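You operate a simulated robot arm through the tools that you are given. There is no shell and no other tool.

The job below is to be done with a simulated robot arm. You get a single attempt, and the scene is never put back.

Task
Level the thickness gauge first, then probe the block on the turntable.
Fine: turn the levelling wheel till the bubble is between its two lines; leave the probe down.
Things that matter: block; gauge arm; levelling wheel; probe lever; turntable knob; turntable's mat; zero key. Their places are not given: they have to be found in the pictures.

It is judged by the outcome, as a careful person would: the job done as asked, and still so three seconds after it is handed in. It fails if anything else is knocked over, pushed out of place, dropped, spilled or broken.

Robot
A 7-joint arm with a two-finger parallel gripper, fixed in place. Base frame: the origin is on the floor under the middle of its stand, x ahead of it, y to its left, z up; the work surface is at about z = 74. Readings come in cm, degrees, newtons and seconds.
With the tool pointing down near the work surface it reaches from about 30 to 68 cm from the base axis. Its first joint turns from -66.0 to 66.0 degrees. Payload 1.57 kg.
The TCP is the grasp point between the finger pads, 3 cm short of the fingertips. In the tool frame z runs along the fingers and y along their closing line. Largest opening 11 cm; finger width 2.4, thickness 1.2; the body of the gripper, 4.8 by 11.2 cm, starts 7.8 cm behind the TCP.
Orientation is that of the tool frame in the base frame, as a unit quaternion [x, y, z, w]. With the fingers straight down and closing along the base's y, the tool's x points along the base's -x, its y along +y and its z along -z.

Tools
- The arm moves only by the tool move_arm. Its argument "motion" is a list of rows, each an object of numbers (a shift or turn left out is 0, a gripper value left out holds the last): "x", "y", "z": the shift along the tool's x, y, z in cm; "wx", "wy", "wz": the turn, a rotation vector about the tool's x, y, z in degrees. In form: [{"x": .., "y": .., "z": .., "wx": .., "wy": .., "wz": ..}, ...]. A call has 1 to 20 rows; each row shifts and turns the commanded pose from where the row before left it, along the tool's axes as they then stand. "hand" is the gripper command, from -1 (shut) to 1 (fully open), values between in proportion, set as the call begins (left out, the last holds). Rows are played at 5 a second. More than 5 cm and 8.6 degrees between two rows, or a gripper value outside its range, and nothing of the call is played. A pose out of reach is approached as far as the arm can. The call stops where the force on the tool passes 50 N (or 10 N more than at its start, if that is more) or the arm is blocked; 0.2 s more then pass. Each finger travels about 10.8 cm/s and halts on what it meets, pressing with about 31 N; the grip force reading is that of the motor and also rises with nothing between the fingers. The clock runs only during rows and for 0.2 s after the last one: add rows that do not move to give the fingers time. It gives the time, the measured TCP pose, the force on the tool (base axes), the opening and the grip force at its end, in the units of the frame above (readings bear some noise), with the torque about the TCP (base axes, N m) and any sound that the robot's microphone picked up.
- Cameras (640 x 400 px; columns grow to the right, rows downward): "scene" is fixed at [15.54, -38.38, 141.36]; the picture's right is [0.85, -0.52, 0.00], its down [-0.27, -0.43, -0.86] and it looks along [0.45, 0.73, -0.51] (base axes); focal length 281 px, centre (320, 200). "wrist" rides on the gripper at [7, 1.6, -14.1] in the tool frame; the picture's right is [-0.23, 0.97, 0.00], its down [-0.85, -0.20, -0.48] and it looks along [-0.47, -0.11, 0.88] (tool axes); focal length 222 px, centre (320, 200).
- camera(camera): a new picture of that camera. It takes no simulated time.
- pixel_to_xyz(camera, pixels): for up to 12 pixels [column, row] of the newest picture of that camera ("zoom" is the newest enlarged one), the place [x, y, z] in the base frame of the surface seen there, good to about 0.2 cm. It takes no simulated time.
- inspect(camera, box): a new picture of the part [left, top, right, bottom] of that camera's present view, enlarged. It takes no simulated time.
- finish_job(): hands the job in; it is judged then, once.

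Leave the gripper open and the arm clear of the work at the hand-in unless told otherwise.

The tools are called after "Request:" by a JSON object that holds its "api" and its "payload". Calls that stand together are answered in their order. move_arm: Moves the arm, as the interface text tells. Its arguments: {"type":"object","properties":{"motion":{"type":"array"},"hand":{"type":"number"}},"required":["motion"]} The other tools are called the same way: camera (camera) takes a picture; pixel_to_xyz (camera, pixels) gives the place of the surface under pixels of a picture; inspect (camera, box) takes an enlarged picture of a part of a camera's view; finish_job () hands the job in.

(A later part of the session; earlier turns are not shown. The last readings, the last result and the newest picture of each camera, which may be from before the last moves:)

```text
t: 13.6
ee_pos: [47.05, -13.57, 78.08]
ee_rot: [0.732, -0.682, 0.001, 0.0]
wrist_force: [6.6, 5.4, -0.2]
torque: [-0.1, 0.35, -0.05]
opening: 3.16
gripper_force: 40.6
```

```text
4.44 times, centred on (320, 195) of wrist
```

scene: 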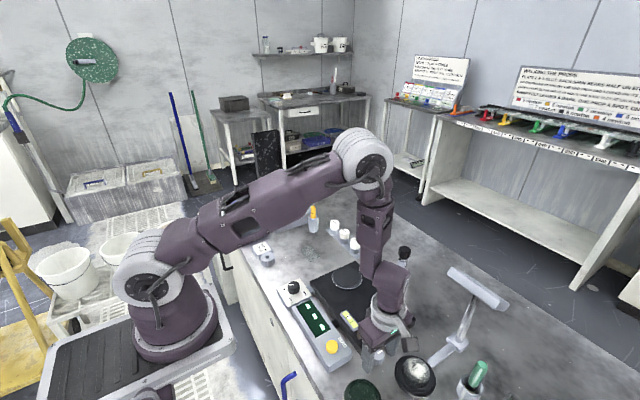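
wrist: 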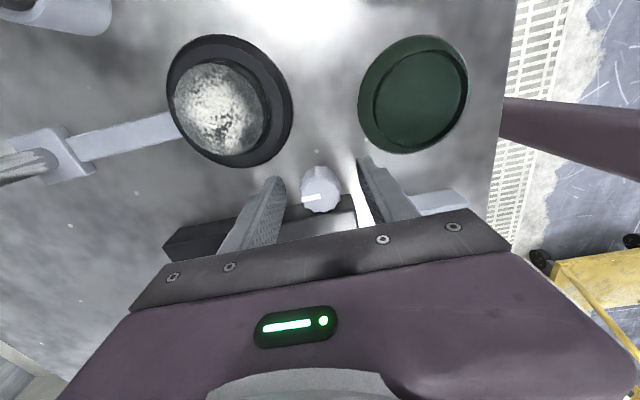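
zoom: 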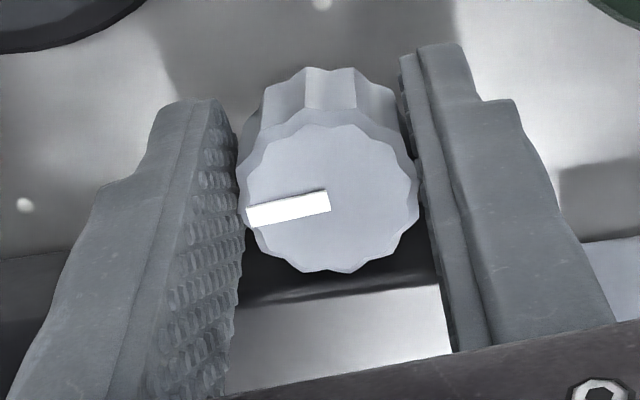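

The bubble is coming back (about 0.15 of the gap inside the line). I'll continue another 20° counter-clockwise.

Request:
{"api": "move_arm", "payload": {"motion": [{"y": -0.054, "wz": -4}, {"y": -0.054, "wz": -4}, {"y": -0.054, "wz": -4}, {"y": -0.054, "wz": -4}, {"y": -0.054, "wz": -4}, {}, {}]}}

Request:
{"api": "inspect", "payload": {"camera": "scene", "box": [335, 305, 365, 335]}}

Request:
{"api": "inspect", "payload": {"camera": "wrist", "box": [260, 150, 380, 240]}}

Request:
{"api": "inspect", "payload": {"camera": "scene", "box": [330, 290, 430, 380]}}

```text
t: 15.2
ee_pos: [47.16, -13.38, 78.03]
ee_rot: [0.839, -0.545, 0.0, 0.001]
wrist_force: [-6.3, 11.2, 4.3]
torque: [0.5, -0.2, 0.01]
opening: 3.15
gripper_force: 40.4
```

```text
13.33 times, centred on (350, 320) of scene
```

zoom: 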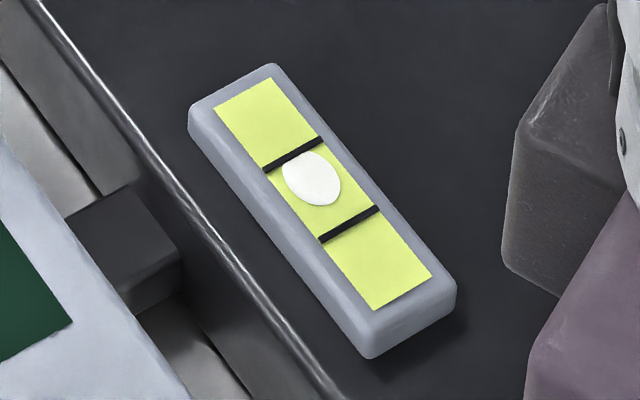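

```text
4.44 times, centred on (320, 195) of wrist
```

zoom: 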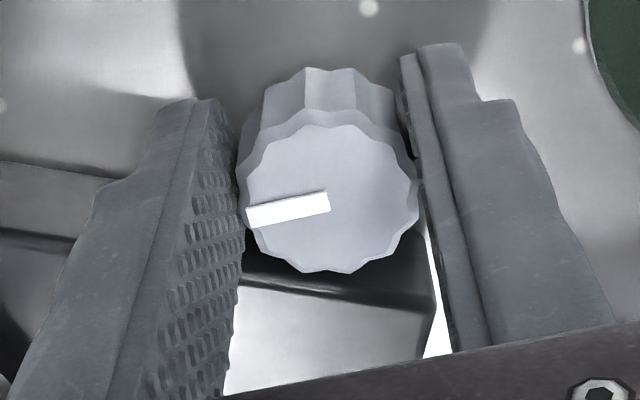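

```text
4.44 times, centred on (380, 335) of scene
```

zoom: 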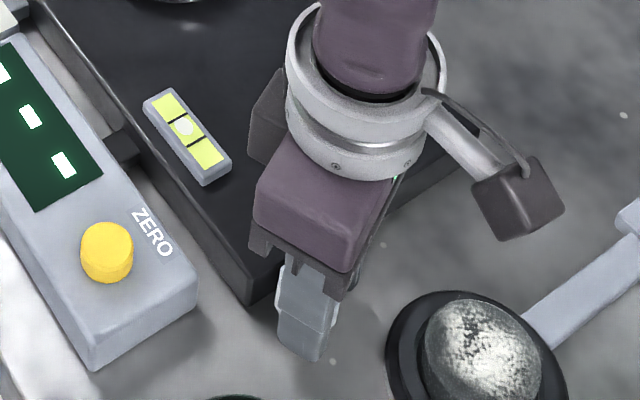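

The bubble is now just inside the line (about 0.35 of the gap); roughly 15° more should centre it. To keep the finger away from the base plate, I'll release slightly, swing the hand back 34°, and take a fresh grip.

Request:
{"api": "move_arm", "payload": {"motion": [{}, {}, {"y": 0.057, "wz": 4.25}, {"y": 0.057, "wz": 4.25}, {"y": 0.057, "wz": 4.25}, {"y": 0.057, "wz": 4.25}, {"y": 0.057, "wz": 4.25}, {"y": 0.057, "wz": 4.25}, {"y": 0.057, "wz": 4.25}, {"y": 0.057, "wz": 4.25}, {}], "hand": -0.27}}

Request:
{"api": "inspect", "payload": {"camera": "scene", "box": [335, 305, 365, 335]}}

Request:
{"api": "inspect", "payload": {"camera": "wrist", "box": [260, 150, 380, 240]}}

```text
t: 17.6
ee_pos: [46.85, -13.49, 78.2]
ee_rot: [-0.642, 0.767, 0.0, 0.0]
wrist_force: [-0.5, 0.3, 1.0]
torque: [-0.03, 0.0, 0.0]
opening: 4.01
gripper_force: 0.1
```

```text
13.33 times, centred on (350, 320) of scene
```

zoom: 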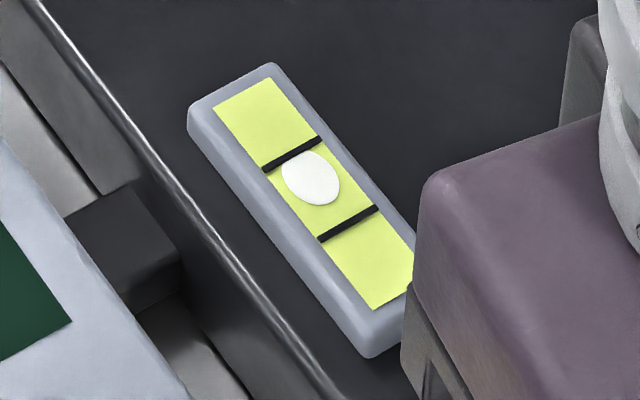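

```text
4.44 times, centred on (320, 195) of wrist
```

zoom: 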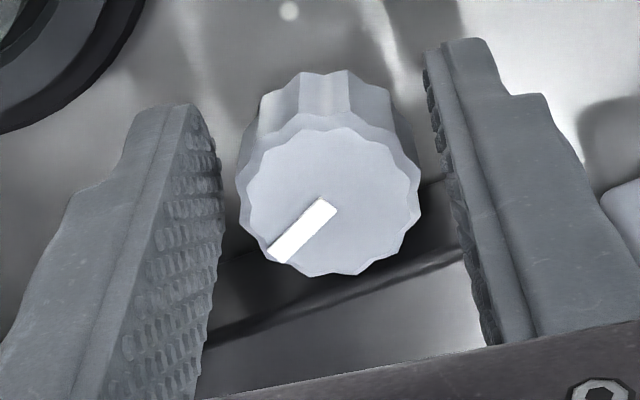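

The wheel stayed where it was left and the bubble holds. I'll close again and turn another 14° counter-clockwise.

Request:
{"api": "move_arm", "payload": {"motion": [{}, {}, {"y": -0.047, "wz": -3.5}, {"y": -0.047, "wz": -3.5}, {"y": -0.047, "wz": -3.5}, {"y": -0.047, "wz": -3.5}, {}, {}], "hand": -1}}

Request:
{"api": "inspect", "payload": {"camera": "scene", "box": [335, 305, 365, 335]}}

Request:
{"api": "inspect", "payload": {"camera": "wrist", "box": [260, 150, 380, 240]}}

```text
t: 19.4
ee_pos: [47.07, -13.49, 78.04]
ee_rot: [0.731, -0.682, -0.001, 0.0]
wrist_force: [0.9, -0.2, 9.7]
torque: [-0.45, 0.44, 0.0]
opening: 3.14
gripper_force: 39.7
```

```text
13.33 times, centred on (350, 320) of scene
```

zoom: 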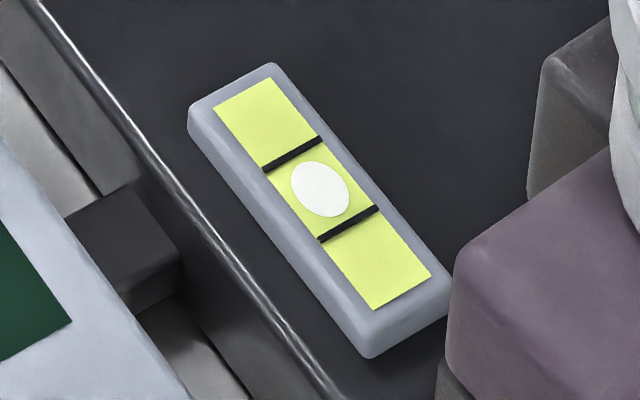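

```text
4.44 times, centred on (320, 195) of wrist
```

zoom: 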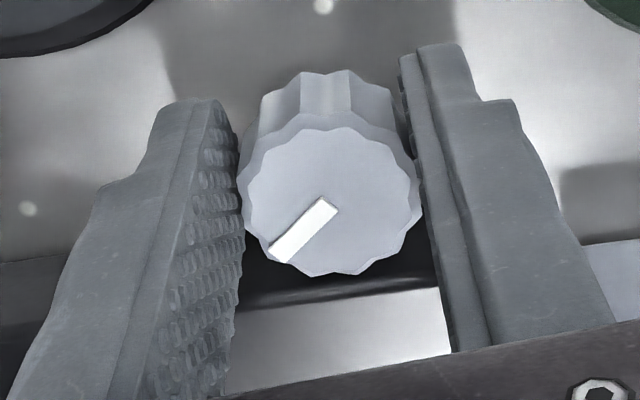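

The bubble is now centred between its two lines in the scene view (about 0.5 of the gap). I'll open, lift straight up, and check the bubble from above.

Request:
{"api": "move_arm", "payload": {"motion": [{}, {}, {"z": -1.5}, {"z": -3}, {"z": -4}, {"z": -4.5}, {"z": -4.5}, {}], "hand": 0.1}}

Request:
{"api": "inspect", "payload": {"camera": "wrist", "box": [310, 170, 360, 225]}}

Request:
{"api": "inspect", "payload": {"camera": "scene", "box": [335, 305, 365, 335]}}

Request:
{"api": "camera", "payload": {"camera": "wrist"}}

```text
t: 21.2
ee_pos: [46.98, -13.4, 96.0]
ee_rot: [0.732, -0.682, 0.0, 0.0]
wrist_force: [0.4, 0.2, 0.8]
torque: [0.02, 0.02, 0.0]
opening: 6.03
gripper_force: 0.0
```

```text
7.27 times, centred on (335, 198) of wrist
```

zoom: 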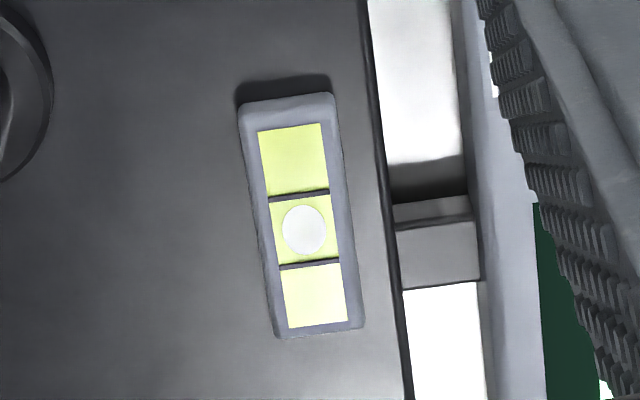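

```text
13.33 times, centred on (350, 320) of scene
```

zoom: 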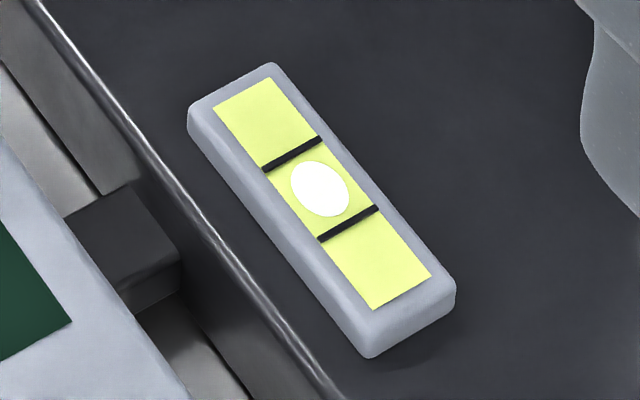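

```text
taken
```

wrist: 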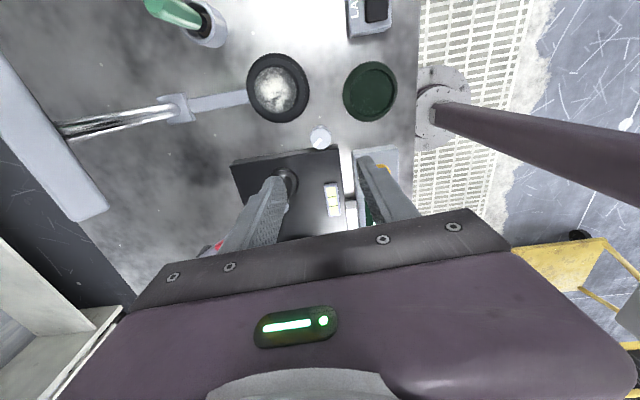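

From above too, the bubble sits centred between its lines, so levelling is done. Next I'll turn the hand back (+94°) and then travel to above the glass slab.

Request:
{"api": "move_arm", "payload": {"motion": [{"z": -0.5, "wz": 8.545}, {"z": -0.5, "wz": 8.545}, {"z": -0.5, "wz": 8.545}, {"z": -0.5, "wz": 8.545}, {"wz": 8.545}, {"wz": 8.545}, {"wz": 8.545}, {"wz": 8.545}, {"wz": 8.545}, {"wz": 8.545}, {"wz": 8.55}, {"y": 4.5}, {"y": 4.5}, {"y": 4.5}, {"y": 4.5}, {}], "hand": 0.5}}

Request:
{"api": "camera", "payload": {"camera": "wrist"}}

Request:
{"api": "camera", "payload": {"camera": "scene"}}

```text
t: 24.6
ee_pos: [46.98, 4.52, 97.52]
ee_rot: [-0.001, 1.0, 0.0, 0.0]
wrist_force: [-0.1, 0.2, 0.0]
torque: [-0.01, -0.01, -0.01]
opening: 8.24
gripper_force: 0.0
```

```text
taken
```

wrist: 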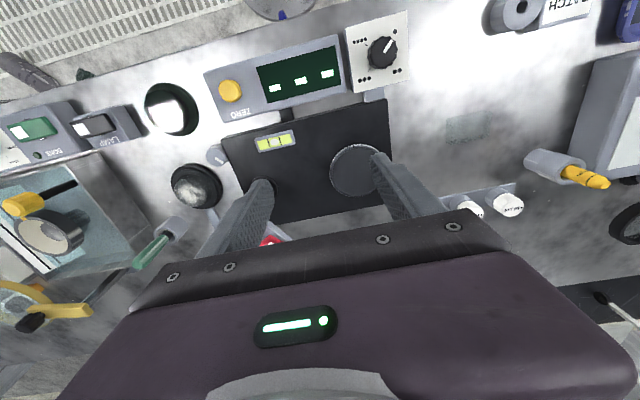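

```text
taken
```

scene: 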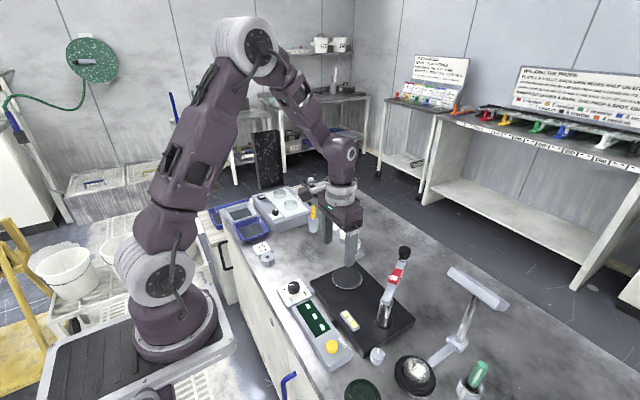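

The turntable is now visible at (356,170) in the wrist view. I'll measure its edge and mat from here, and check nothing clear is on it.

Request:
{"api": "inspect", "payload": {"camera": "wrist", "box": [315, 130, 400, 205]}}

Request:
{"api": "pixel_to_xyz", "payload": {"camera": "zoom", "pixels": [[117, 218], [125, 215], [290, 105], [290, 115], [350, 320], [320, 330], [330, 343], [280, 210], [160, 290], [240, 340], [150, 160], [350, 140]]}}

```text
5.33 times, centred on (358, 168) of wrist
```

zoom: 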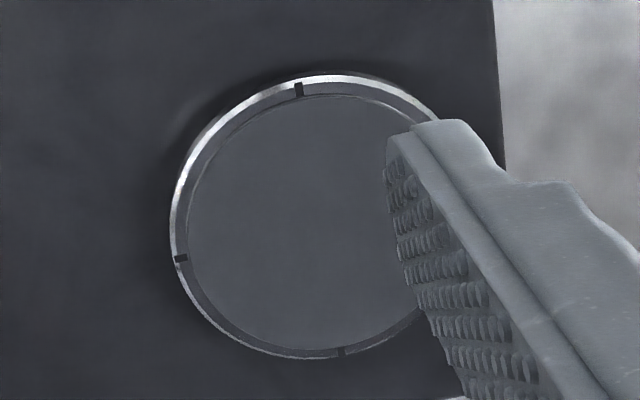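

```text
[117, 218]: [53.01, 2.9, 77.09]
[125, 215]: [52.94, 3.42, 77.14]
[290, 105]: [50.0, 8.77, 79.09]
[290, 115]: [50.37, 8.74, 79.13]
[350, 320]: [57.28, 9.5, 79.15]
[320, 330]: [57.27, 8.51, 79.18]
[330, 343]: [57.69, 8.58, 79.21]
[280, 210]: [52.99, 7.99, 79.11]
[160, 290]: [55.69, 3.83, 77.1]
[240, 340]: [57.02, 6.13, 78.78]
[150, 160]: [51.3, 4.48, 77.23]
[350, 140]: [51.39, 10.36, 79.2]
```

Nothing lies on the mat. I'll read the tick marks of the rim to get the centre accurately.

Request:
{"api": "pixel_to_xyz", "payload": {"camera": "zoom", "pixels": [[181, 258], [299, 90], [341, 351], [176, 220], [200, 160], [250, 105], [350, 82], [300, 353], [250, 340], [200, 300], [190, 230], [330, 340]]}}

```text
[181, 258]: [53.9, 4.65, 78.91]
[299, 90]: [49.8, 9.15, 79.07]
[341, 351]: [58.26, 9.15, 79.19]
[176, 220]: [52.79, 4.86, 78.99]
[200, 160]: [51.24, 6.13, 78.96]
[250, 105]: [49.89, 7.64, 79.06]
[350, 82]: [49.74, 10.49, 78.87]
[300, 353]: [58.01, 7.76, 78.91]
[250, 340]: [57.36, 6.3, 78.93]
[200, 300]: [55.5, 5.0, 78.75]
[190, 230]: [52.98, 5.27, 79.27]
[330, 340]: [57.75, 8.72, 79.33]
```

The turntable's centre is about (54.0,9.1), its mat radius about 3.95 and its top z≈79.2. Next I'll travel to above the slab at (51.95,27.65), z≈91.

Request:
{"api": "move_arm", "payload": {"motion": [{"x": -0.83, "y": 3.86, "z": 1.1}, {"x": -0.83, "y": 3.86, "z": 1.1}, {"x": -0.83, "y": 3.86, "z": 1.1}, {"x": -0.83, "y": 3.86, "z": 1.1}, {"x": -0.83, "y": 3.86, "z": 1.1}, {"x": -0.83, "y": 3.86, "z": 1.1}, {}]}}

Request:
{"api": "camera", "payload": {"camera": "wrist"}}

Request:
{"api": "inspect", "payload": {"camera": "wrist", "box": [270, 140, 390, 220]}}

```text
t: 26.2
ee_pos: [52.11, 27.61, 91.25]
ee_rot: [0.0, 1.0, 0.0, 0.0]
wrist_force: [-0.8, 0.2, 0.1]
torque: [-0.01, 0.01, 0.0]
opening: 8.24
gripper_force: 0.1
```

```text
taken
```

wrist: 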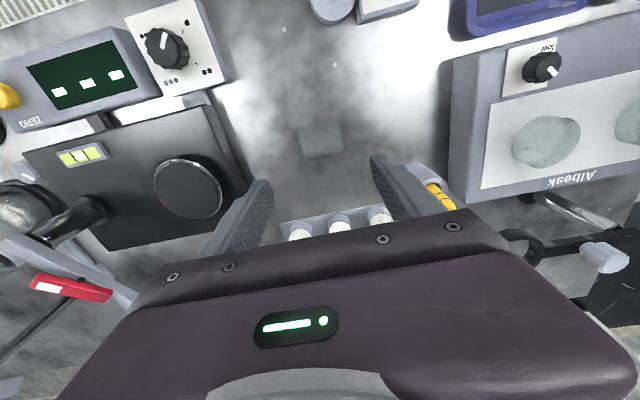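

```text
5.00 times, centred on (330, 180) of wrist
```

zoom: 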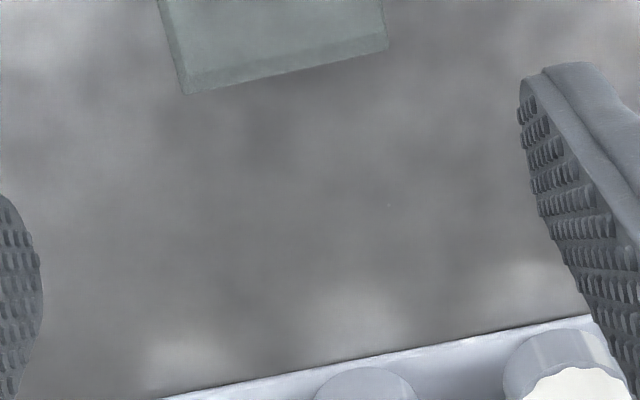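

The slab is at about (320,138) in the wrist view. I'll enlarge it to refine the corners.

Request:
{"api": "inspect", "payload": {"camera": "wrist", "box": [285, 110, 357, 168]}}

Request:
{"api": "pixel_to_xyz", "payload": {"camera": "zoom", "pixels": [[110, 150], [440, 90], [470, 275], [175, 330], [300, 330], [170, 345], [485, 260], [120, 160], [435, 110], [320, 200], [320, 120], [560, 200]]}}

```text
6.90 times, centred on (321, 139) of wrist
```

zoom: 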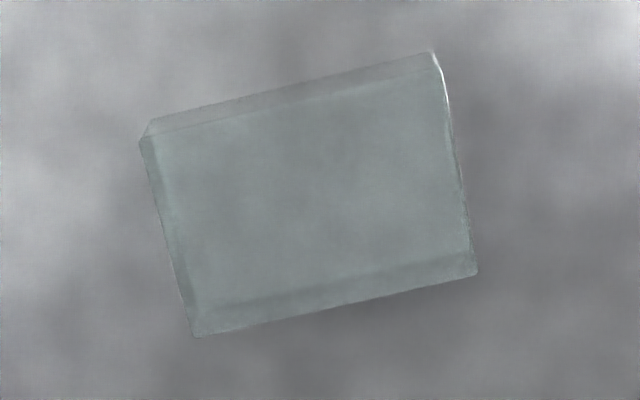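

```text
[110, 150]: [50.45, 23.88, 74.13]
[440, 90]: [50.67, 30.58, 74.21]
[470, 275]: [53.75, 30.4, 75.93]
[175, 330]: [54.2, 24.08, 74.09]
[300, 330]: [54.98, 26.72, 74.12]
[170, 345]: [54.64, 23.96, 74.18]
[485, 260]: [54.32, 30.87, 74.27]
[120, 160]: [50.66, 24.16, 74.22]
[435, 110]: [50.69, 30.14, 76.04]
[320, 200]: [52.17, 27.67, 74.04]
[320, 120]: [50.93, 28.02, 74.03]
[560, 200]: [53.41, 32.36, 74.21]
```

The slab centre is about (51.95,27.68), its top z≈75.95. I'll go down around it with fingertips stopping about 0.5 cm above the bench.

Request:
{"api": "move_arm", "payload": {"motion": [{"x": 0.12, "y": 0.05, "z": 3.5}, {"z": 3.5}, {"z": 3.0}, {"z": 2.0}, {"z": 1.0}, {"z": 0.5}, {}, {}]}}

Request:
{"api": "camera", "payload": {"camera": "wrist"}}

Request:
{"api": "inspect", "payload": {"camera": "wrist", "box": [250, 140, 400, 240]}}

```text
t: 28.0
ee_pos: [51.95, 27.58, 77.51]
ee_rot: [0.0, 1.0, 0.0, 0.0]
wrist_force: [-0.5, 0.7, 0.2]
torque: [0.0, -0.03, -0.01]
opening: 8.27
gripper_force: 0.1
```

```text
taken
```

wrist: 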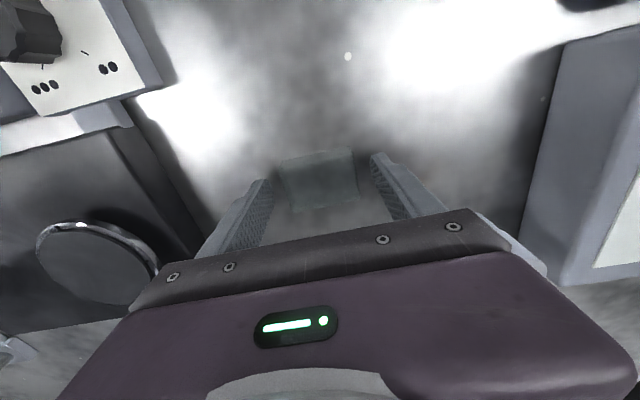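

```text
4.00 times, centred on (325, 190) of wrist
```

zoom: 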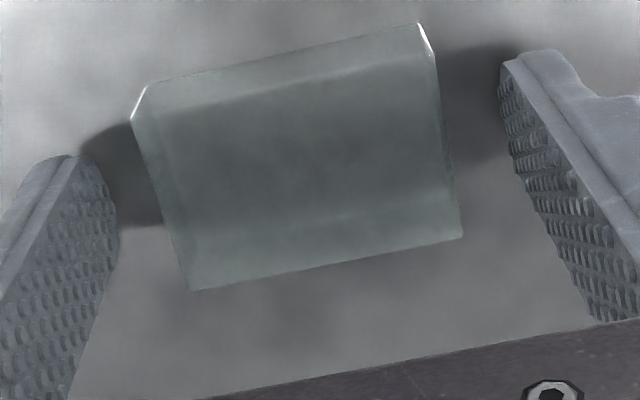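

The slab sits between the fingers. I'll close on it.

Request:
{"api": "move_arm", "payload": {"motion": [{}, {}, {}, {}], "hand": -0.3}}

Request:
{"api": "inspect", "payload": {"camera": "wrist", "box": [250, 140, 400, 240]}}

```text
t: 29.0
ee_pos: [51.98, 27.48, 77.62]
ee_rot: [0.001, 1.0, 0.0, -0.001]
wrist_force: [0.1, 0.2, 0.6]
torque: [-0.04, -0.02, 0.03]
opening: 5.7
gripper_force: 30.6
```

```text
4.00 times, centred on (325, 190) of wrist
```

zoom: 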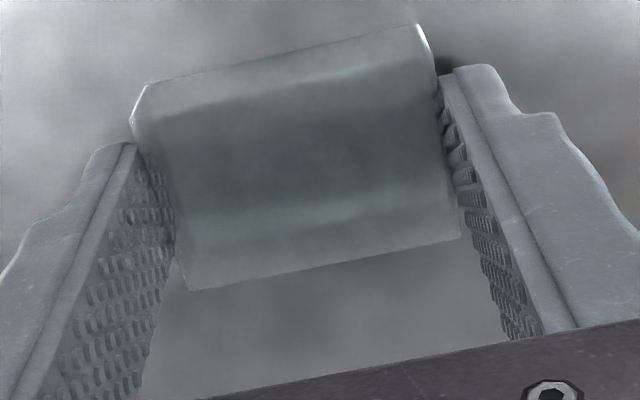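

The slab is held (opening 5.7, grip 30.6 N). I'll lift straight up and check.

Request:
{"api": "move_arm", "payload": {"motion": [{"z": -0.5}, {"z": -1}, {"z": -2}, {"z": -3}, {"z": -3}, {"z": -2.5}, {}]}}

Request:
{"api": "inspect", "payload": {"camera": "wrist", "box": [250, 140, 400, 240]}}

Request:
{"api": "camera", "payload": {"camera": "scene"}}

```text
t: 30.6
ee_pos: [51.87, 27.65, 89.67]
ee_rot: [0.0, 1.0, 0.0, 0.0]
wrist_force: [0.2, 0.3, -1.1]
torque: [0.02, 0.01, -0.01]
opening: 5.74
gripper_force: 30.9
```

```text
4.00 times, centred on (325, 190) of wrist
```

zoom: 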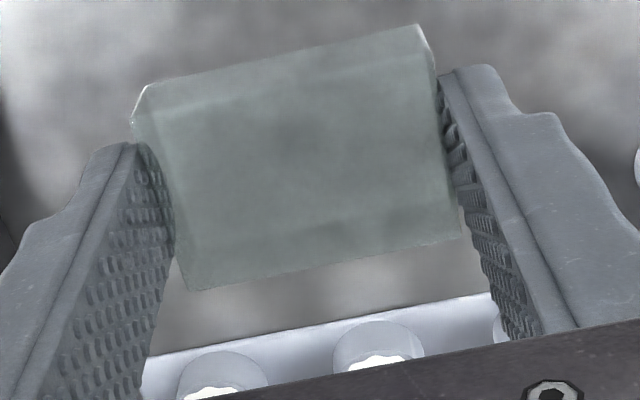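

```text
taken
```

scene: 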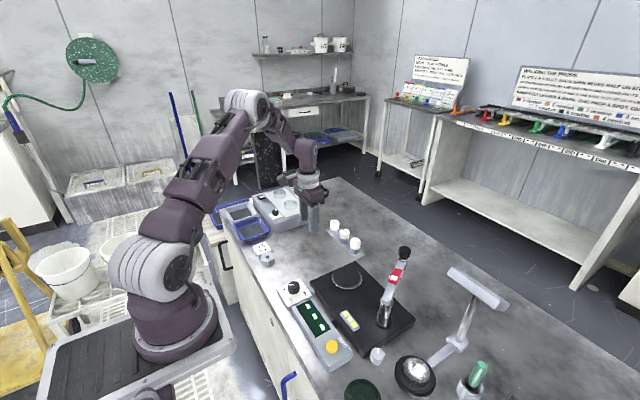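

The slab is firmly held. I'll carry it at this height to above the turntable at (54.0,8.75).

Request:
{"api": "move_arm", "payload": {"motion": [{"x": -0.35, "y": -3.14}, {"x": -0.35, "y": -3.14}, {"x": -0.35, "y": -3.14}, {"x": -0.34, "y": -3.14}, {"x": -0.34, "y": -3.13}, {"x": -0.34, "y": -3.13}, {}, {}]}}

Request:
{"api": "camera", "payload": {"camera": "wrist"}}

Request:
{"api": "inspect", "payload": {"camera": "scene", "box": [290, 190, 430, 330]}}

```text
t: 32.4
ee_pos: [53.78, 8.73, 89.6]
ee_rot: [0.0, 1.0, 0.0, 0.001]
wrist_force: [0.3, 0.3, -1.0]
torque: [0.01, 0.01, 0.02]
opening: 5.73
gripper_force: 30.9
```

```text
taken
```

wrist: 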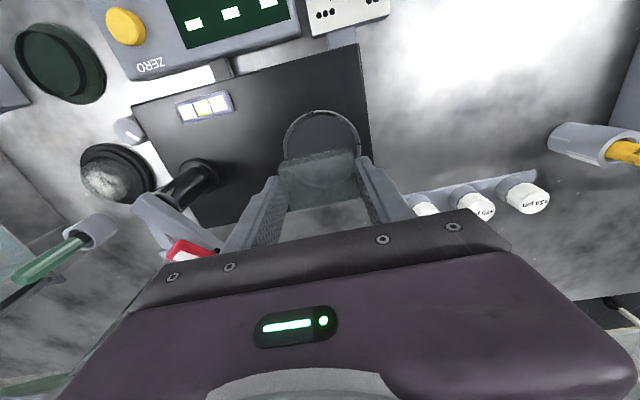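

```text
2.86 times, centred on (360, 260) of scene
```

zoom: 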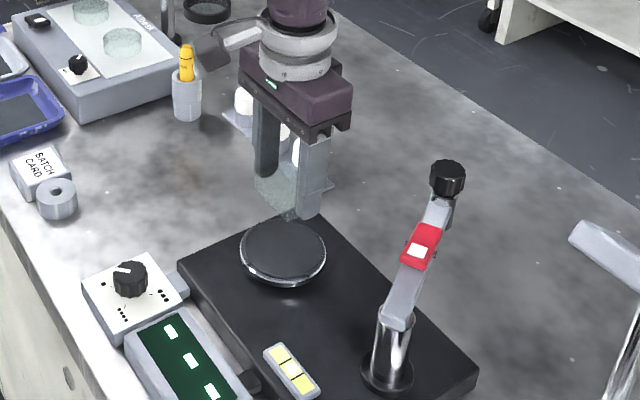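

I'm above the mat. I'll lower the slab to just above it (about TCP z 83.0).

Request:
{"api": "move_arm", "payload": {"motion": [{"z": 2.5}, {"z": 2.0}, {"z": 1.2}, {"z": 0.6}, {"z": 0.2}, {}, {}]}}

Request:
{"api": "camera", "payload": {"camera": "wrist"}}

Request:
{"api": "inspect", "payload": {"camera": "scene", "box": [310, 240, 400, 310]}}

Request:
{"api": "inspect", "payload": {"camera": "wrist", "box": [230, 110, 410, 240]}}

```text
t: 34.0
ee_pos: [53.99, 8.89, 83.08]
ee_rot: [0.0, 1.0, 0.0, 0.001]
wrist_force: [-0.3, -0.1, -1.4]
torque: [0.0, -0.01, -0.03]
opening: 5.71
gripper_force: 30.9
```

```text
taken
```

wrist: 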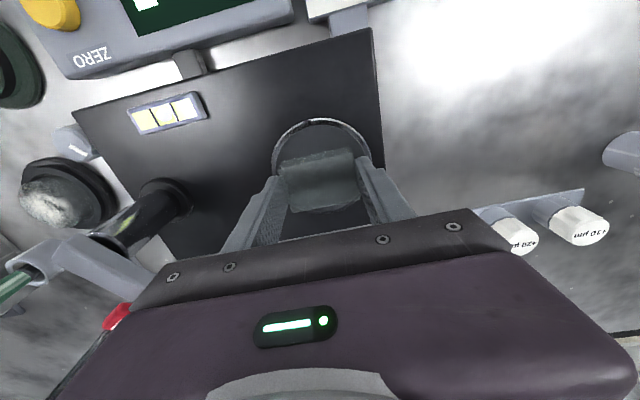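

```text
5.71 times, centred on (355, 275) of scene
```

zoom: 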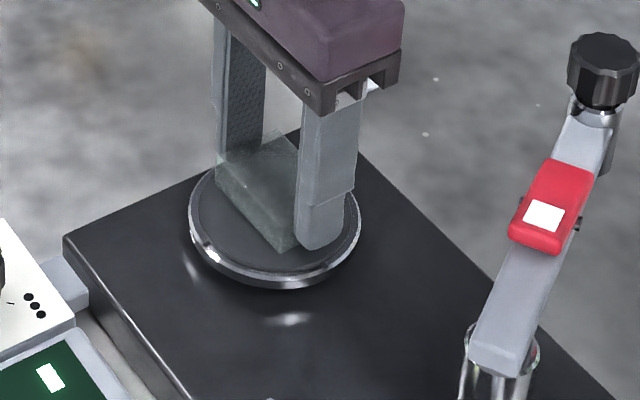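

```text
3.08 times, centred on (320, 175) of wrist
```

zoom: 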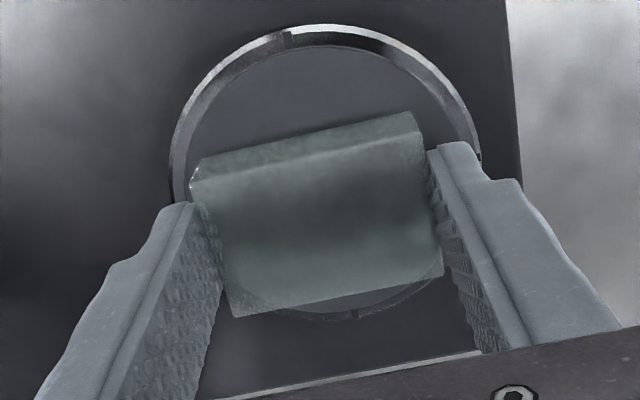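

The slab hovers just over the mat. I'll lower by small steps and watch the force.

Request:
{"api": "move_arm", "payload": {"motion": [{"z": 0.15}, {"z": 0.15}, {}]}}

Request:
{"api": "inspect", "payload": {"camera": "scene", "box": [325, 255, 375, 300]}}

```text
t: 34.8
ee_pos: [53.96, 8.88, 82.68]
ee_rot: [-0.001, 1.0, 0.0, 0.001]
wrist_force: [-0.3, 0.0, -0.1]
torque: [-0.01, 0.02, 0.0]
opening: 5.76
gripper_force: 31.1
```

```text
8.89 times, centred on (350, 278) of scene
```

zoom: 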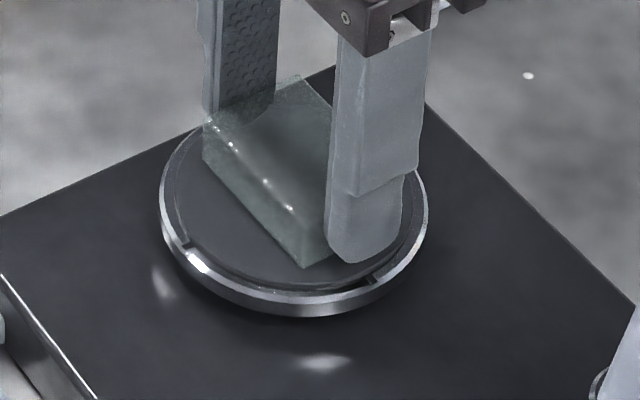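

The load reading eased from -1.4 to -0.1 N, so it's touching or nearly so. One more small step down.

Request:
{"api": "move_arm", "payload": {"motion": [{"z": 0.1}, {}, {}]}}

```text
t: 35.6
ee_pos: [54.04, 8.85, 82.5]
ee_rot: [0.001, 1.0, -0.001, 0.0]
wrist_force: [-0.6, -0.5, -0.6]
torque: [0.01, 0.02, -0.02]
opening: 5.73
gripper_force: 30.9
```

There's still no firm contact. I'll take another 0.1 cm step.

Request:
{"api": "move_arm", "payload": {"motion": [{"z": 0.1}, {}, {}]}}

```text
t: 36.4
ee_pos: [53.91, 8.84, 82.67]
ee_rot: [0.0, 1.0, 0.0, 0.0]
wrist_force: [-3.2, -0.9, 10.4]
torque: [0.01, 0.14, -0.05]
opening: 5.75
gripper_force: 31.4
```

The contact force is 10 N, so the slab rests on the mat. I'll ease up a touch and open the fingers.

Request:
{"api": "move_arm", "payload": {"motion": [{"z": -0.02}, {}, {}], "hand": 0.3}}

Request:
{"api": "inspect", "payload": {"camera": "wrist", "box": [230, 110, 410, 240]}}

Request:
{"api": "inspect", "payload": {"camera": "scene", "box": [325, 255, 375, 300]}}

```text
t: 37.2
ee_pos: [53.97, 8.87, 82.65]
ee_rot: [0.0, 1.0, 0.0, 0.0]
wrist_force: [0.5, -0.8, -0.3]
torque: [0.0, -0.02, -0.02]
opening: 7.17
gripper_force: 0.1
```

```text
3.08 times, centred on (320, 175) of wrist
```

zoom: 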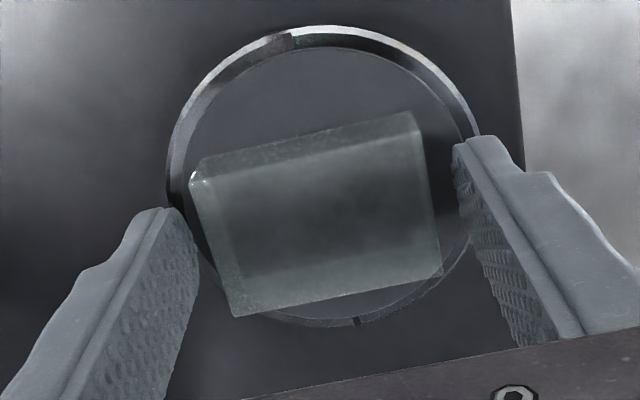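

```text
8.89 times, centred on (350, 278) of scene
```

zoom: 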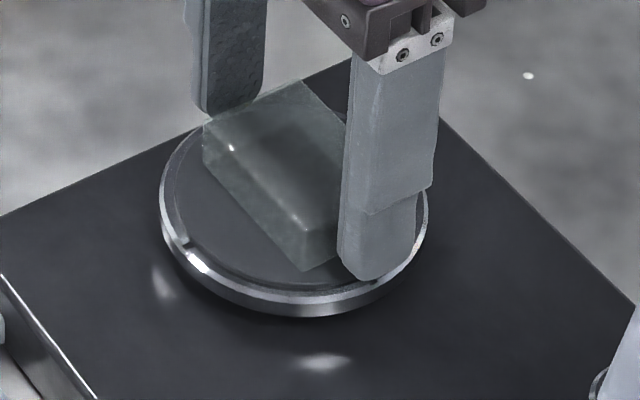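

The slab is released on the mat. I'll lift straight up and look down at it.

Request:
{"api": "move_arm", "payload": {"motion": [{"z": -1}, {"z": -2.5}, {"z": -4}, {"z": -4.5}, {"z": -4.5}, {"x": 1, "z": -2}, {}]}}

Request:
{"api": "camera", "payload": {"camera": "wrist"}}

Request:
{"api": "inspect", "payload": {"camera": "wrist", "box": [270, 90, 390, 190]}}

Request:
{"api": "inspect", "payload": {"camera": "scene", "box": [310, 240, 420, 340]}}

```text
t: 38.8
ee_pos: [53.11, 8.7, 101.17]
ee_rot: [0.0, 1.0, 0.0, 0.0]
wrist_force: [0.1, 0.3, 0.2]
torque: [0.0, 0.01, 0.03]
opening: 7.16
gripper_force: 0.1
```

```text
taken
```

wrist: 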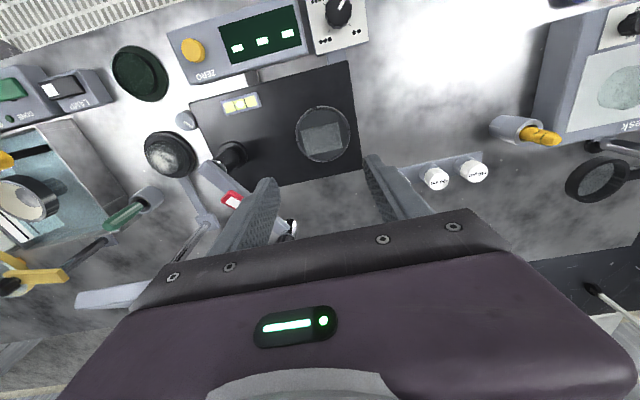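

```text
4.00 times, centred on (330, 140) of wrist
```

zoom: 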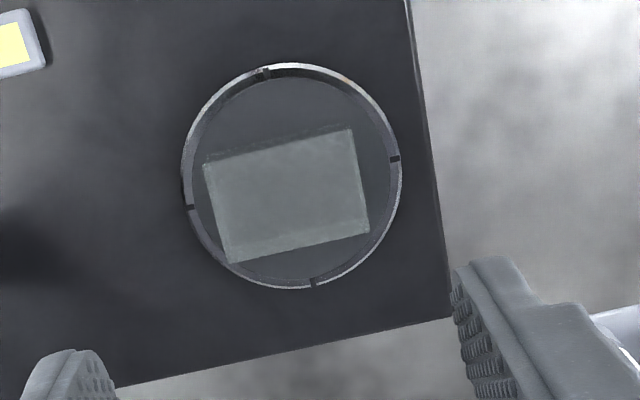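

```text
4.00 times, centred on (365, 290) of scene
```

zoom: 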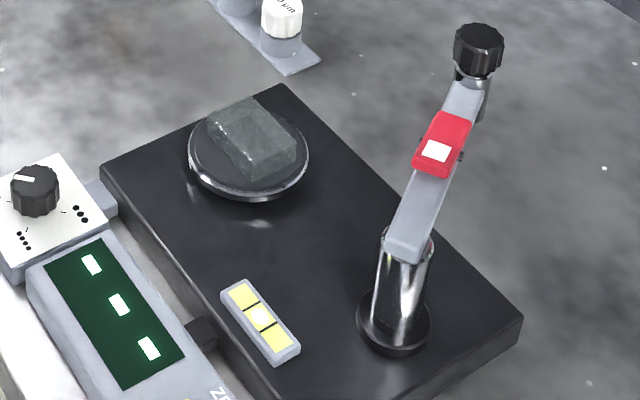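

The slab lies on the mat, the bubble is still centred. Next is the gauge arm: I'll go above its knob at (66.3,0.3) and turn the hand -30° so that the fingers close along the swing direction.

Request:
{"api": "move_arm", "payload": {"motion": [{"x": -2.64, "y": -1.68, "z": 0.2}, {"x": -2.64, "y": -1.68, "z": 0.2}, {"x": -2.64, "y": -1.68, "z": 0.2}, {"x": -2.64, "y": -1.68, "z": 0.2}, {"x": -2.64, "y": -1.68, "z": 0.2}, {"wz": -7.5}, {"wz": -7.5}, {"wz": -7.5}, {"wz": -7.5}, {}, {}], "hand": 0.1}}

Request:
{"api": "camera", "payload": {"camera": "wrist"}}

Request:
{"api": "camera", "payload": {"camera": "scene"}}

```text
t: 41.2
ee_pos: [66.21, 0.45, 99.93]
ee_rot: [-0.259, 0.966, 0.0, 0.0]
wrist_force: [0.2, 0.2, -0.4]
torque: [0.01, 0.02, 0.03]
opening: 6.04
gripper_force: 0.1
```

```text
taken
```

wrist: 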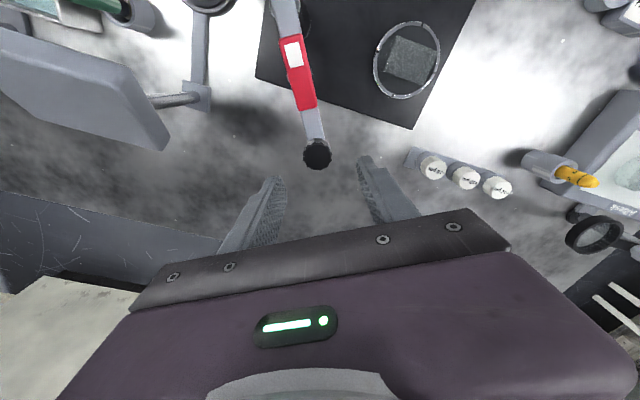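

```text
taken
```

scene: 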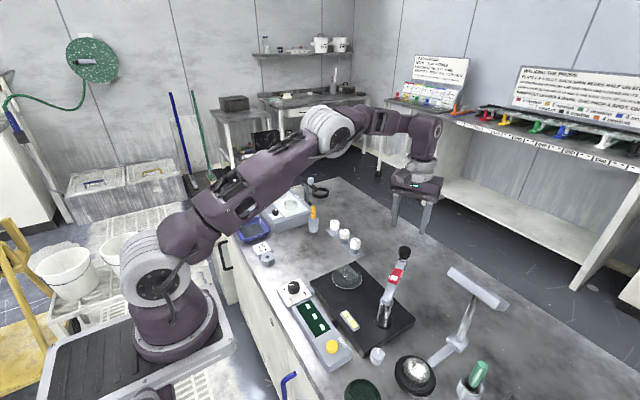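

The hand is above and slightly beyond the knob (seen at (317,153) in the wrist view). I'll measure the knob, arm and lever from here.

Request:
{"api": "inspect", "payload": {"camera": "wrist", "box": [260, 20, 380, 185]}}

Request:
{"api": "pixel_to_xyz", "payload": {"camera": "wrist", "pixels": [[317, 155], [305, 157], [330, 155], [318, 143], [318, 166], [314, 125], [298, 80], [292, 52], [310, 100], [281, 8], [322, 125], [306, 120]]}}

Request:
{"api": "inspect", "payload": {"camera": "wrist", "box": [290, 115, 350, 180]}}

```text
2.42 times, centred on (320, 102) of wrist
```

zoom: 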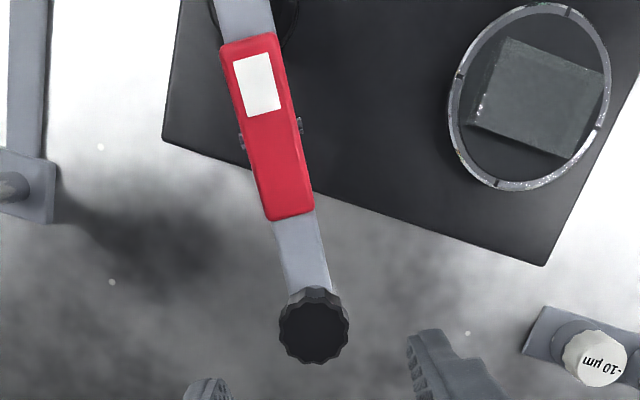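

```text
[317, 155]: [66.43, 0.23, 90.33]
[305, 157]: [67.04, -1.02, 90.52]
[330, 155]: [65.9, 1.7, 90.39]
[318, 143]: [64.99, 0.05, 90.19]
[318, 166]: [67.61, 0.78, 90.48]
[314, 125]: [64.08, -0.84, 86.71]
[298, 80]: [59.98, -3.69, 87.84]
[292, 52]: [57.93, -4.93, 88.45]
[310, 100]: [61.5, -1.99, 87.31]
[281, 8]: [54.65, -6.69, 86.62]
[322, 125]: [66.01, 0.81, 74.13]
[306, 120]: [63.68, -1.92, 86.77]
```

```text
6.15 times, centred on (320, 148) of wrist
```

zoom: 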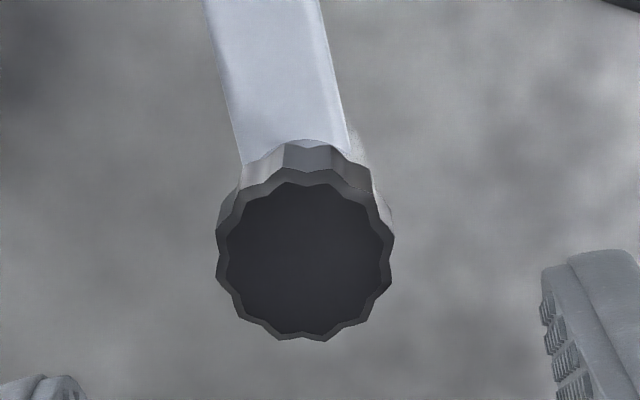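

The knob's axis is at (66.4,0.3), top z≈90.5. I'll descend around it to TCP z≈91.2, keeping fingertips above the arm (top 86.7), then close loosely.

Request:
{"api": "move_arm", "payload": {"motion": [{"x": -0.05, "y": -0.2, "z": 3}, {"z": 3}, {"z": 1.7}, {"z": 1.0}, {}, {}]}}

Request:
{"api": "camera", "payload": {"camera": "wrist"}}

Request:
{"api": "inspect", "payload": {"camera": "scene", "box": [360, 210, 450, 330]}}

```text
t: 42.6
ee_pos: [66.19, 0.22, 91.13]
ee_rot: [-0.259, 0.966, 0.0, 0.0]
wrist_force: [0.3, 0.2, 0.8]
torque: [0.03, -0.02, 0.01]
opening: 6.03
gripper_force: 0.0
```

```text
taken
```

wrist: 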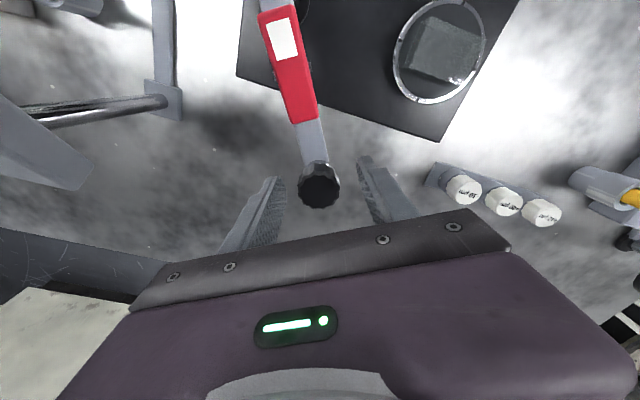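

```text
3.33 times, centred on (405, 270) of scene
```

zoom: 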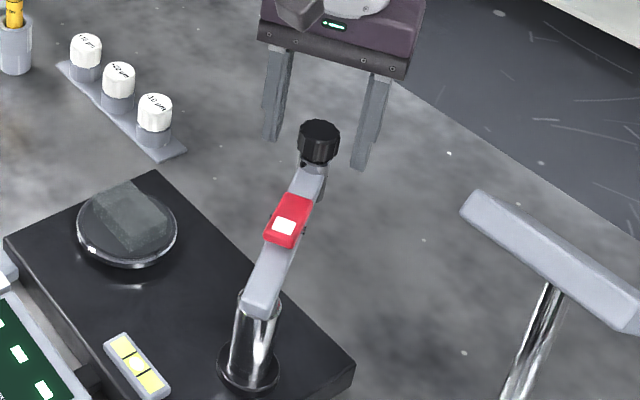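

The fingers straddle the knob. I'll close to about 3.1 cm, a loose cage around the 2.85 cm knob.

Request:
{"api": "move_arm", "payload": {"motion": [{}, {}, {}], "hand": -0.44}}

Request:
{"api": "inspect", "payload": {"camera": "wrist", "box": [260, 130, 380, 220]}}

```text
t: 43.4
ee_pos: [66.31, 0.24, 91.14]
ee_rot: [-0.258, 0.966, 0.001, 0.0]
wrist_force: [0.1, 0.8, 0.4]
torque: [0.04, 0.06, 0.02]
opening: 3.18
gripper_force: 11.5
```

```text
4.44 times, centred on (320, 175) of wrist
```

zoom: 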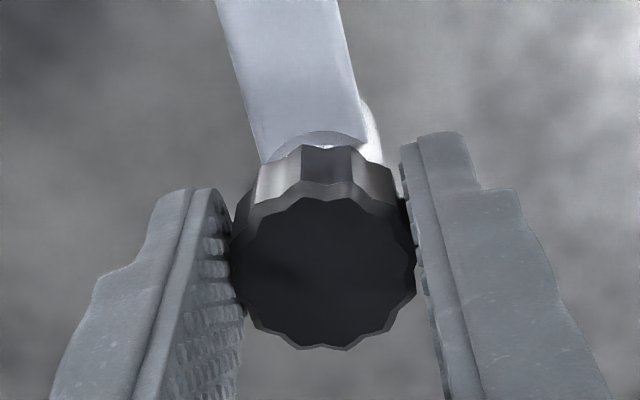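

The fingers hold the knob lightly (3.18 cm, 11.5 N). I'll swing 8° about the post as a trial and watch the force.

Request:
{"api": "move_arm", "payload": {"motion": [{"x": 0.0355, "y": 1.0157, "wz": -4}, {"x": 0.0355, "y": 1.0157, "wz": -4}, {}]}}

Request:
{"api": "camera", "payload": {"camera": "wrist"}}

Request:
{"api": "inspect", "payload": {"camera": "scene", "box": [330, 210, 450, 340]}}

```text
t: 44.2
ee_pos: [65.12, 2.03, 91.09]
ee_rot: [-0.326, 0.946, -0.001, 0.001]
wrist_force: [0.9, -0.6, -1.1]
torque: [-0.09, 0.07, -0.04]
opening: 3.19
gripper_force: 5.7
```

```text
taken
```

wrist: 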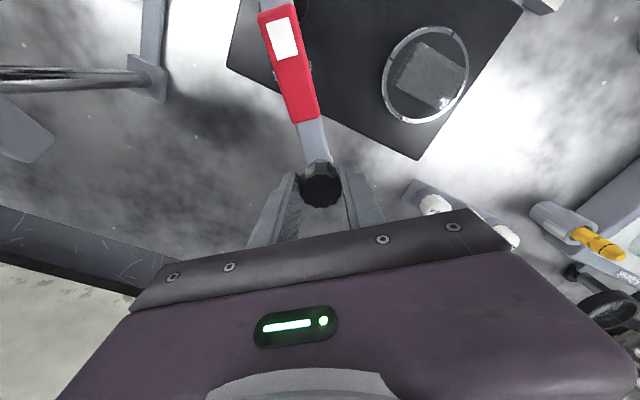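

```text
3.08 times, centred on (390, 275) of scene
```

zoom: 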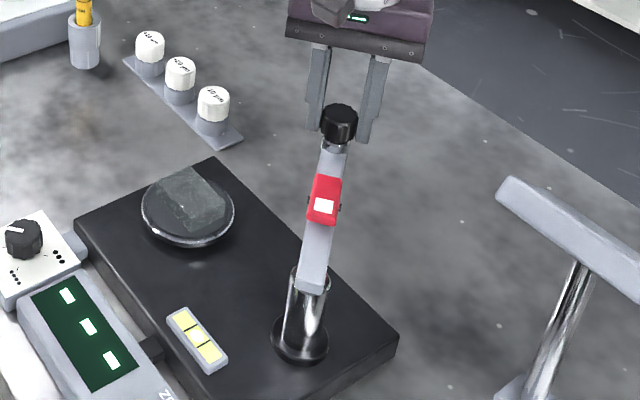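

The arm swings freely with little force. I'll swing 32° more, stopping short of the slab, to check the probe tip's height.

Request:
{"api": "move_arm", "payload": {"motion": [{"x": 0.0355, "y": 1.0157, "wz": -4}, {"x": 0.0355, "y": 1.0157, "wz": -4}, {"x": 0.0355, "y": 1.0157, "wz": -4}, {"x": 0.0355, "y": 1.0157, "wz": -4}, {"x": 0.0355, "y": 1.0157, "wz": -4}, {"x": 0.0355, "y": 1.0157, "wz": -4}, {"x": 0.0355, "y": 1.0157, "wz": -4}, {}]}}

Request:
{"api": "camera", "payload": {"camera": "wrist"}}

Request:
{"api": "inspect", "payload": {"camera": "scene", "box": [310, 220, 430, 340]}}

```text
t: 46.0
ee_pos: [59.57, 6.34, 91.45]
ee_rot: [-0.545, 0.838, 0.0, 0.0]
wrist_force: [0.7, -0.3, 1.6]
torque: [0.14, 0.08, 0.13]
opening: 3.16
gripper_force: 17.7
```

```text
taken
```

wrist: 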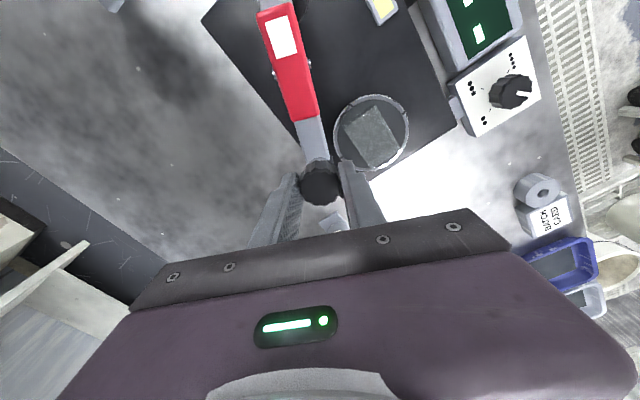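

```text
3.33 times, centred on (370, 280) of scene
```

zoom: 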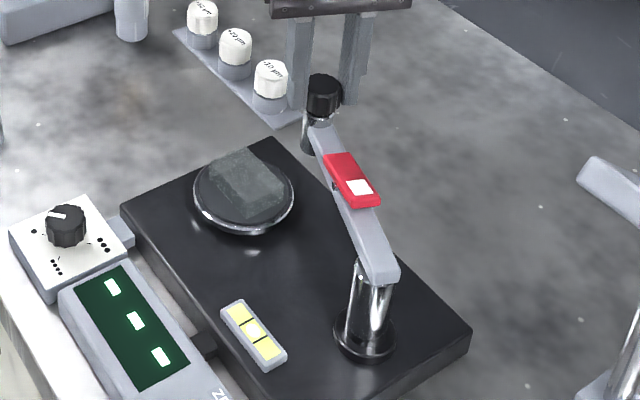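

Now the arm stands at about 66°. I'll enlarge the probe under the knob and read its lower end's height.

Request:
{"api": "inspect", "payload": {"camera": "scene", "box": [345, 235, 395, 285]}}

Request:
{"api": "pixel_to_xyz", "payload": {"camera": "zoom", "pixels": [[195, 60], [190, 130], [165, 170], [160, 185], [165, 150], [170, 195], [200, 160], [240, 200], [270, 240], [320, 270], [160, 110], [150, 160]]}}

```text
8.00 times, centred on (370, 260) of scene
```

zoom: 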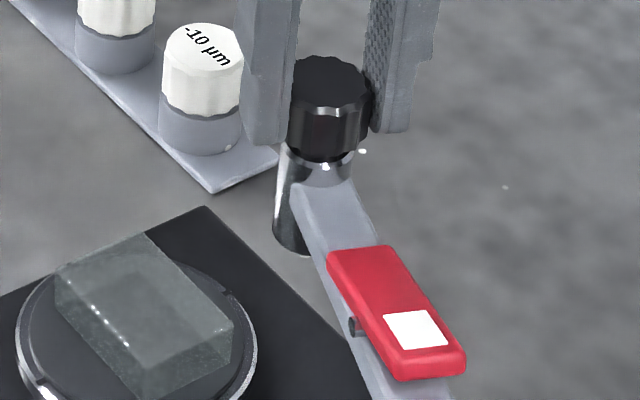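

```text
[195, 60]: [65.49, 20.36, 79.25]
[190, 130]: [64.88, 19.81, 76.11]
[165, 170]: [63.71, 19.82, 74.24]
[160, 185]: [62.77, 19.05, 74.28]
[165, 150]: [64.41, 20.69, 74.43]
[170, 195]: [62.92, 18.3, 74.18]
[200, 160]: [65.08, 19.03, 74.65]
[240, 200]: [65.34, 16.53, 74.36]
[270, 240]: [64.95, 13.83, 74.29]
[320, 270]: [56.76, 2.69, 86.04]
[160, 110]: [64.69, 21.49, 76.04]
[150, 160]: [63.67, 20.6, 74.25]
```

I'll read heights along the chrome probe housing (around (290,200) in this enlarged picture) and the block's top edge.

Request:
{"api": "pixel_to_xyz", "payload": {"camera": "zoom", "pixels": [[285, 180], [285, 210], [285, 235], [295, 246], [305, 252], [340, 165], [340, 210], [345, 75], [325, 140], [60, 285], [145, 235], [400, 330]]}}

Request:
{"api": "inspect", "payload": {"camera": "wrist", "box": [250, 100, 420, 220]}}

```text
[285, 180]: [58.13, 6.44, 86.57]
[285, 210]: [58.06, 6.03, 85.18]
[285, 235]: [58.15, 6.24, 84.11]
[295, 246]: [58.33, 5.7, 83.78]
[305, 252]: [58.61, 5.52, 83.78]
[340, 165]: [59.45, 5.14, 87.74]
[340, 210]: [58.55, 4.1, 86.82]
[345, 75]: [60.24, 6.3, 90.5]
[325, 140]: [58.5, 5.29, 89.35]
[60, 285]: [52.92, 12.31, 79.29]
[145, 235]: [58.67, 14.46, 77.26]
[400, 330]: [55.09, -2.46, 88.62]
```

```text
3.33 times, centred on (335, 160) of wrist
```

zoom: 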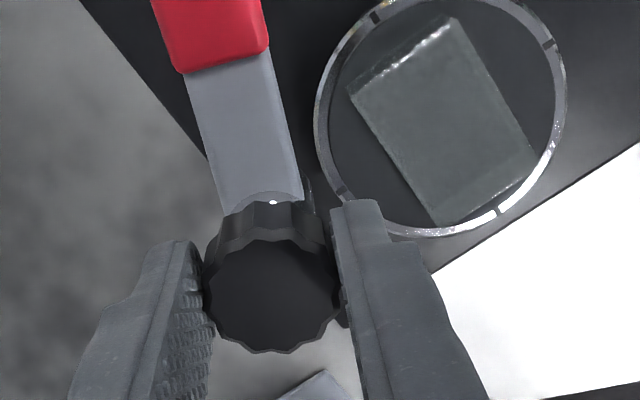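

The probe housing ends at z≈83.7, well above the slab's top (about 81.1). I'll swing the remaining 22.8° so the probe stands over the slab.

Request:
{"api": "move_arm", "payload": {"motion": [{"x": 0.032, "y": 0.968, "wz": -3.8}, {"x": 0.032, "y": 0.968, "wz": -3.8}, {"x": 0.032, "y": 0.968, "wz": -3.8}, {"x": 0.032, "y": 0.968, "wz": -3.8}, {"x": 0.032, "y": 0.968, "wz": -3.8}, {"x": 0.032, "y": 0.968, "wz": -3.8}, {}, {}]}}

Request:
{"api": "camera", "payload": {"camera": "wrist"}}

Request:
{"api": "inspect", "payload": {"camera": "scene", "box": [300, 210, 420, 340]}}

```text
t: 47.8
ee_pos: [54.05, 7.4, 91.4]
ee_rot: [-0.7, 0.714, 0.0, 0.0]
wrist_force: [2.2, 1.0, 0.6]
torque: [0.04, -0.06, 0.02]
opening: 3.29
gripper_force: 1.1
```

```text
taken
```

wrist: 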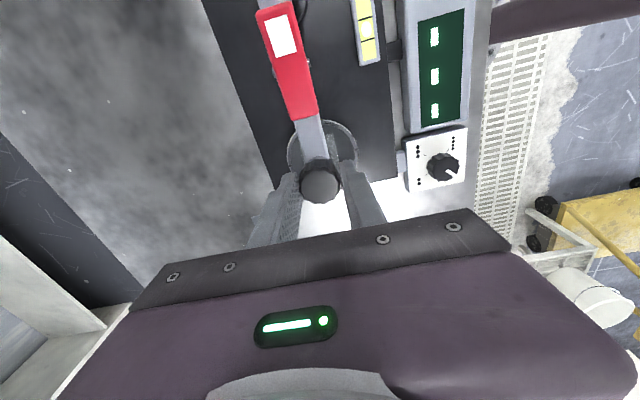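

```text
3.08 times, centred on (360, 275) of scene
```

zoom: 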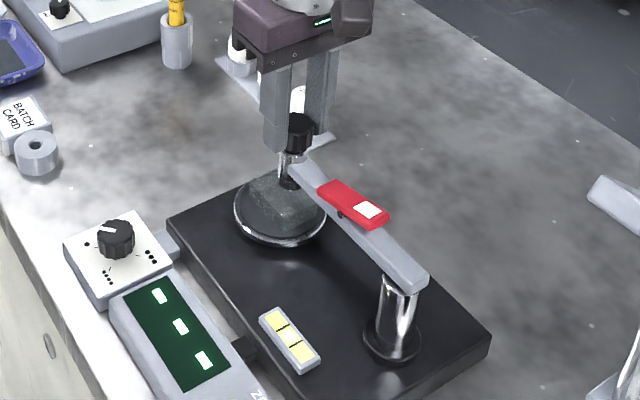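

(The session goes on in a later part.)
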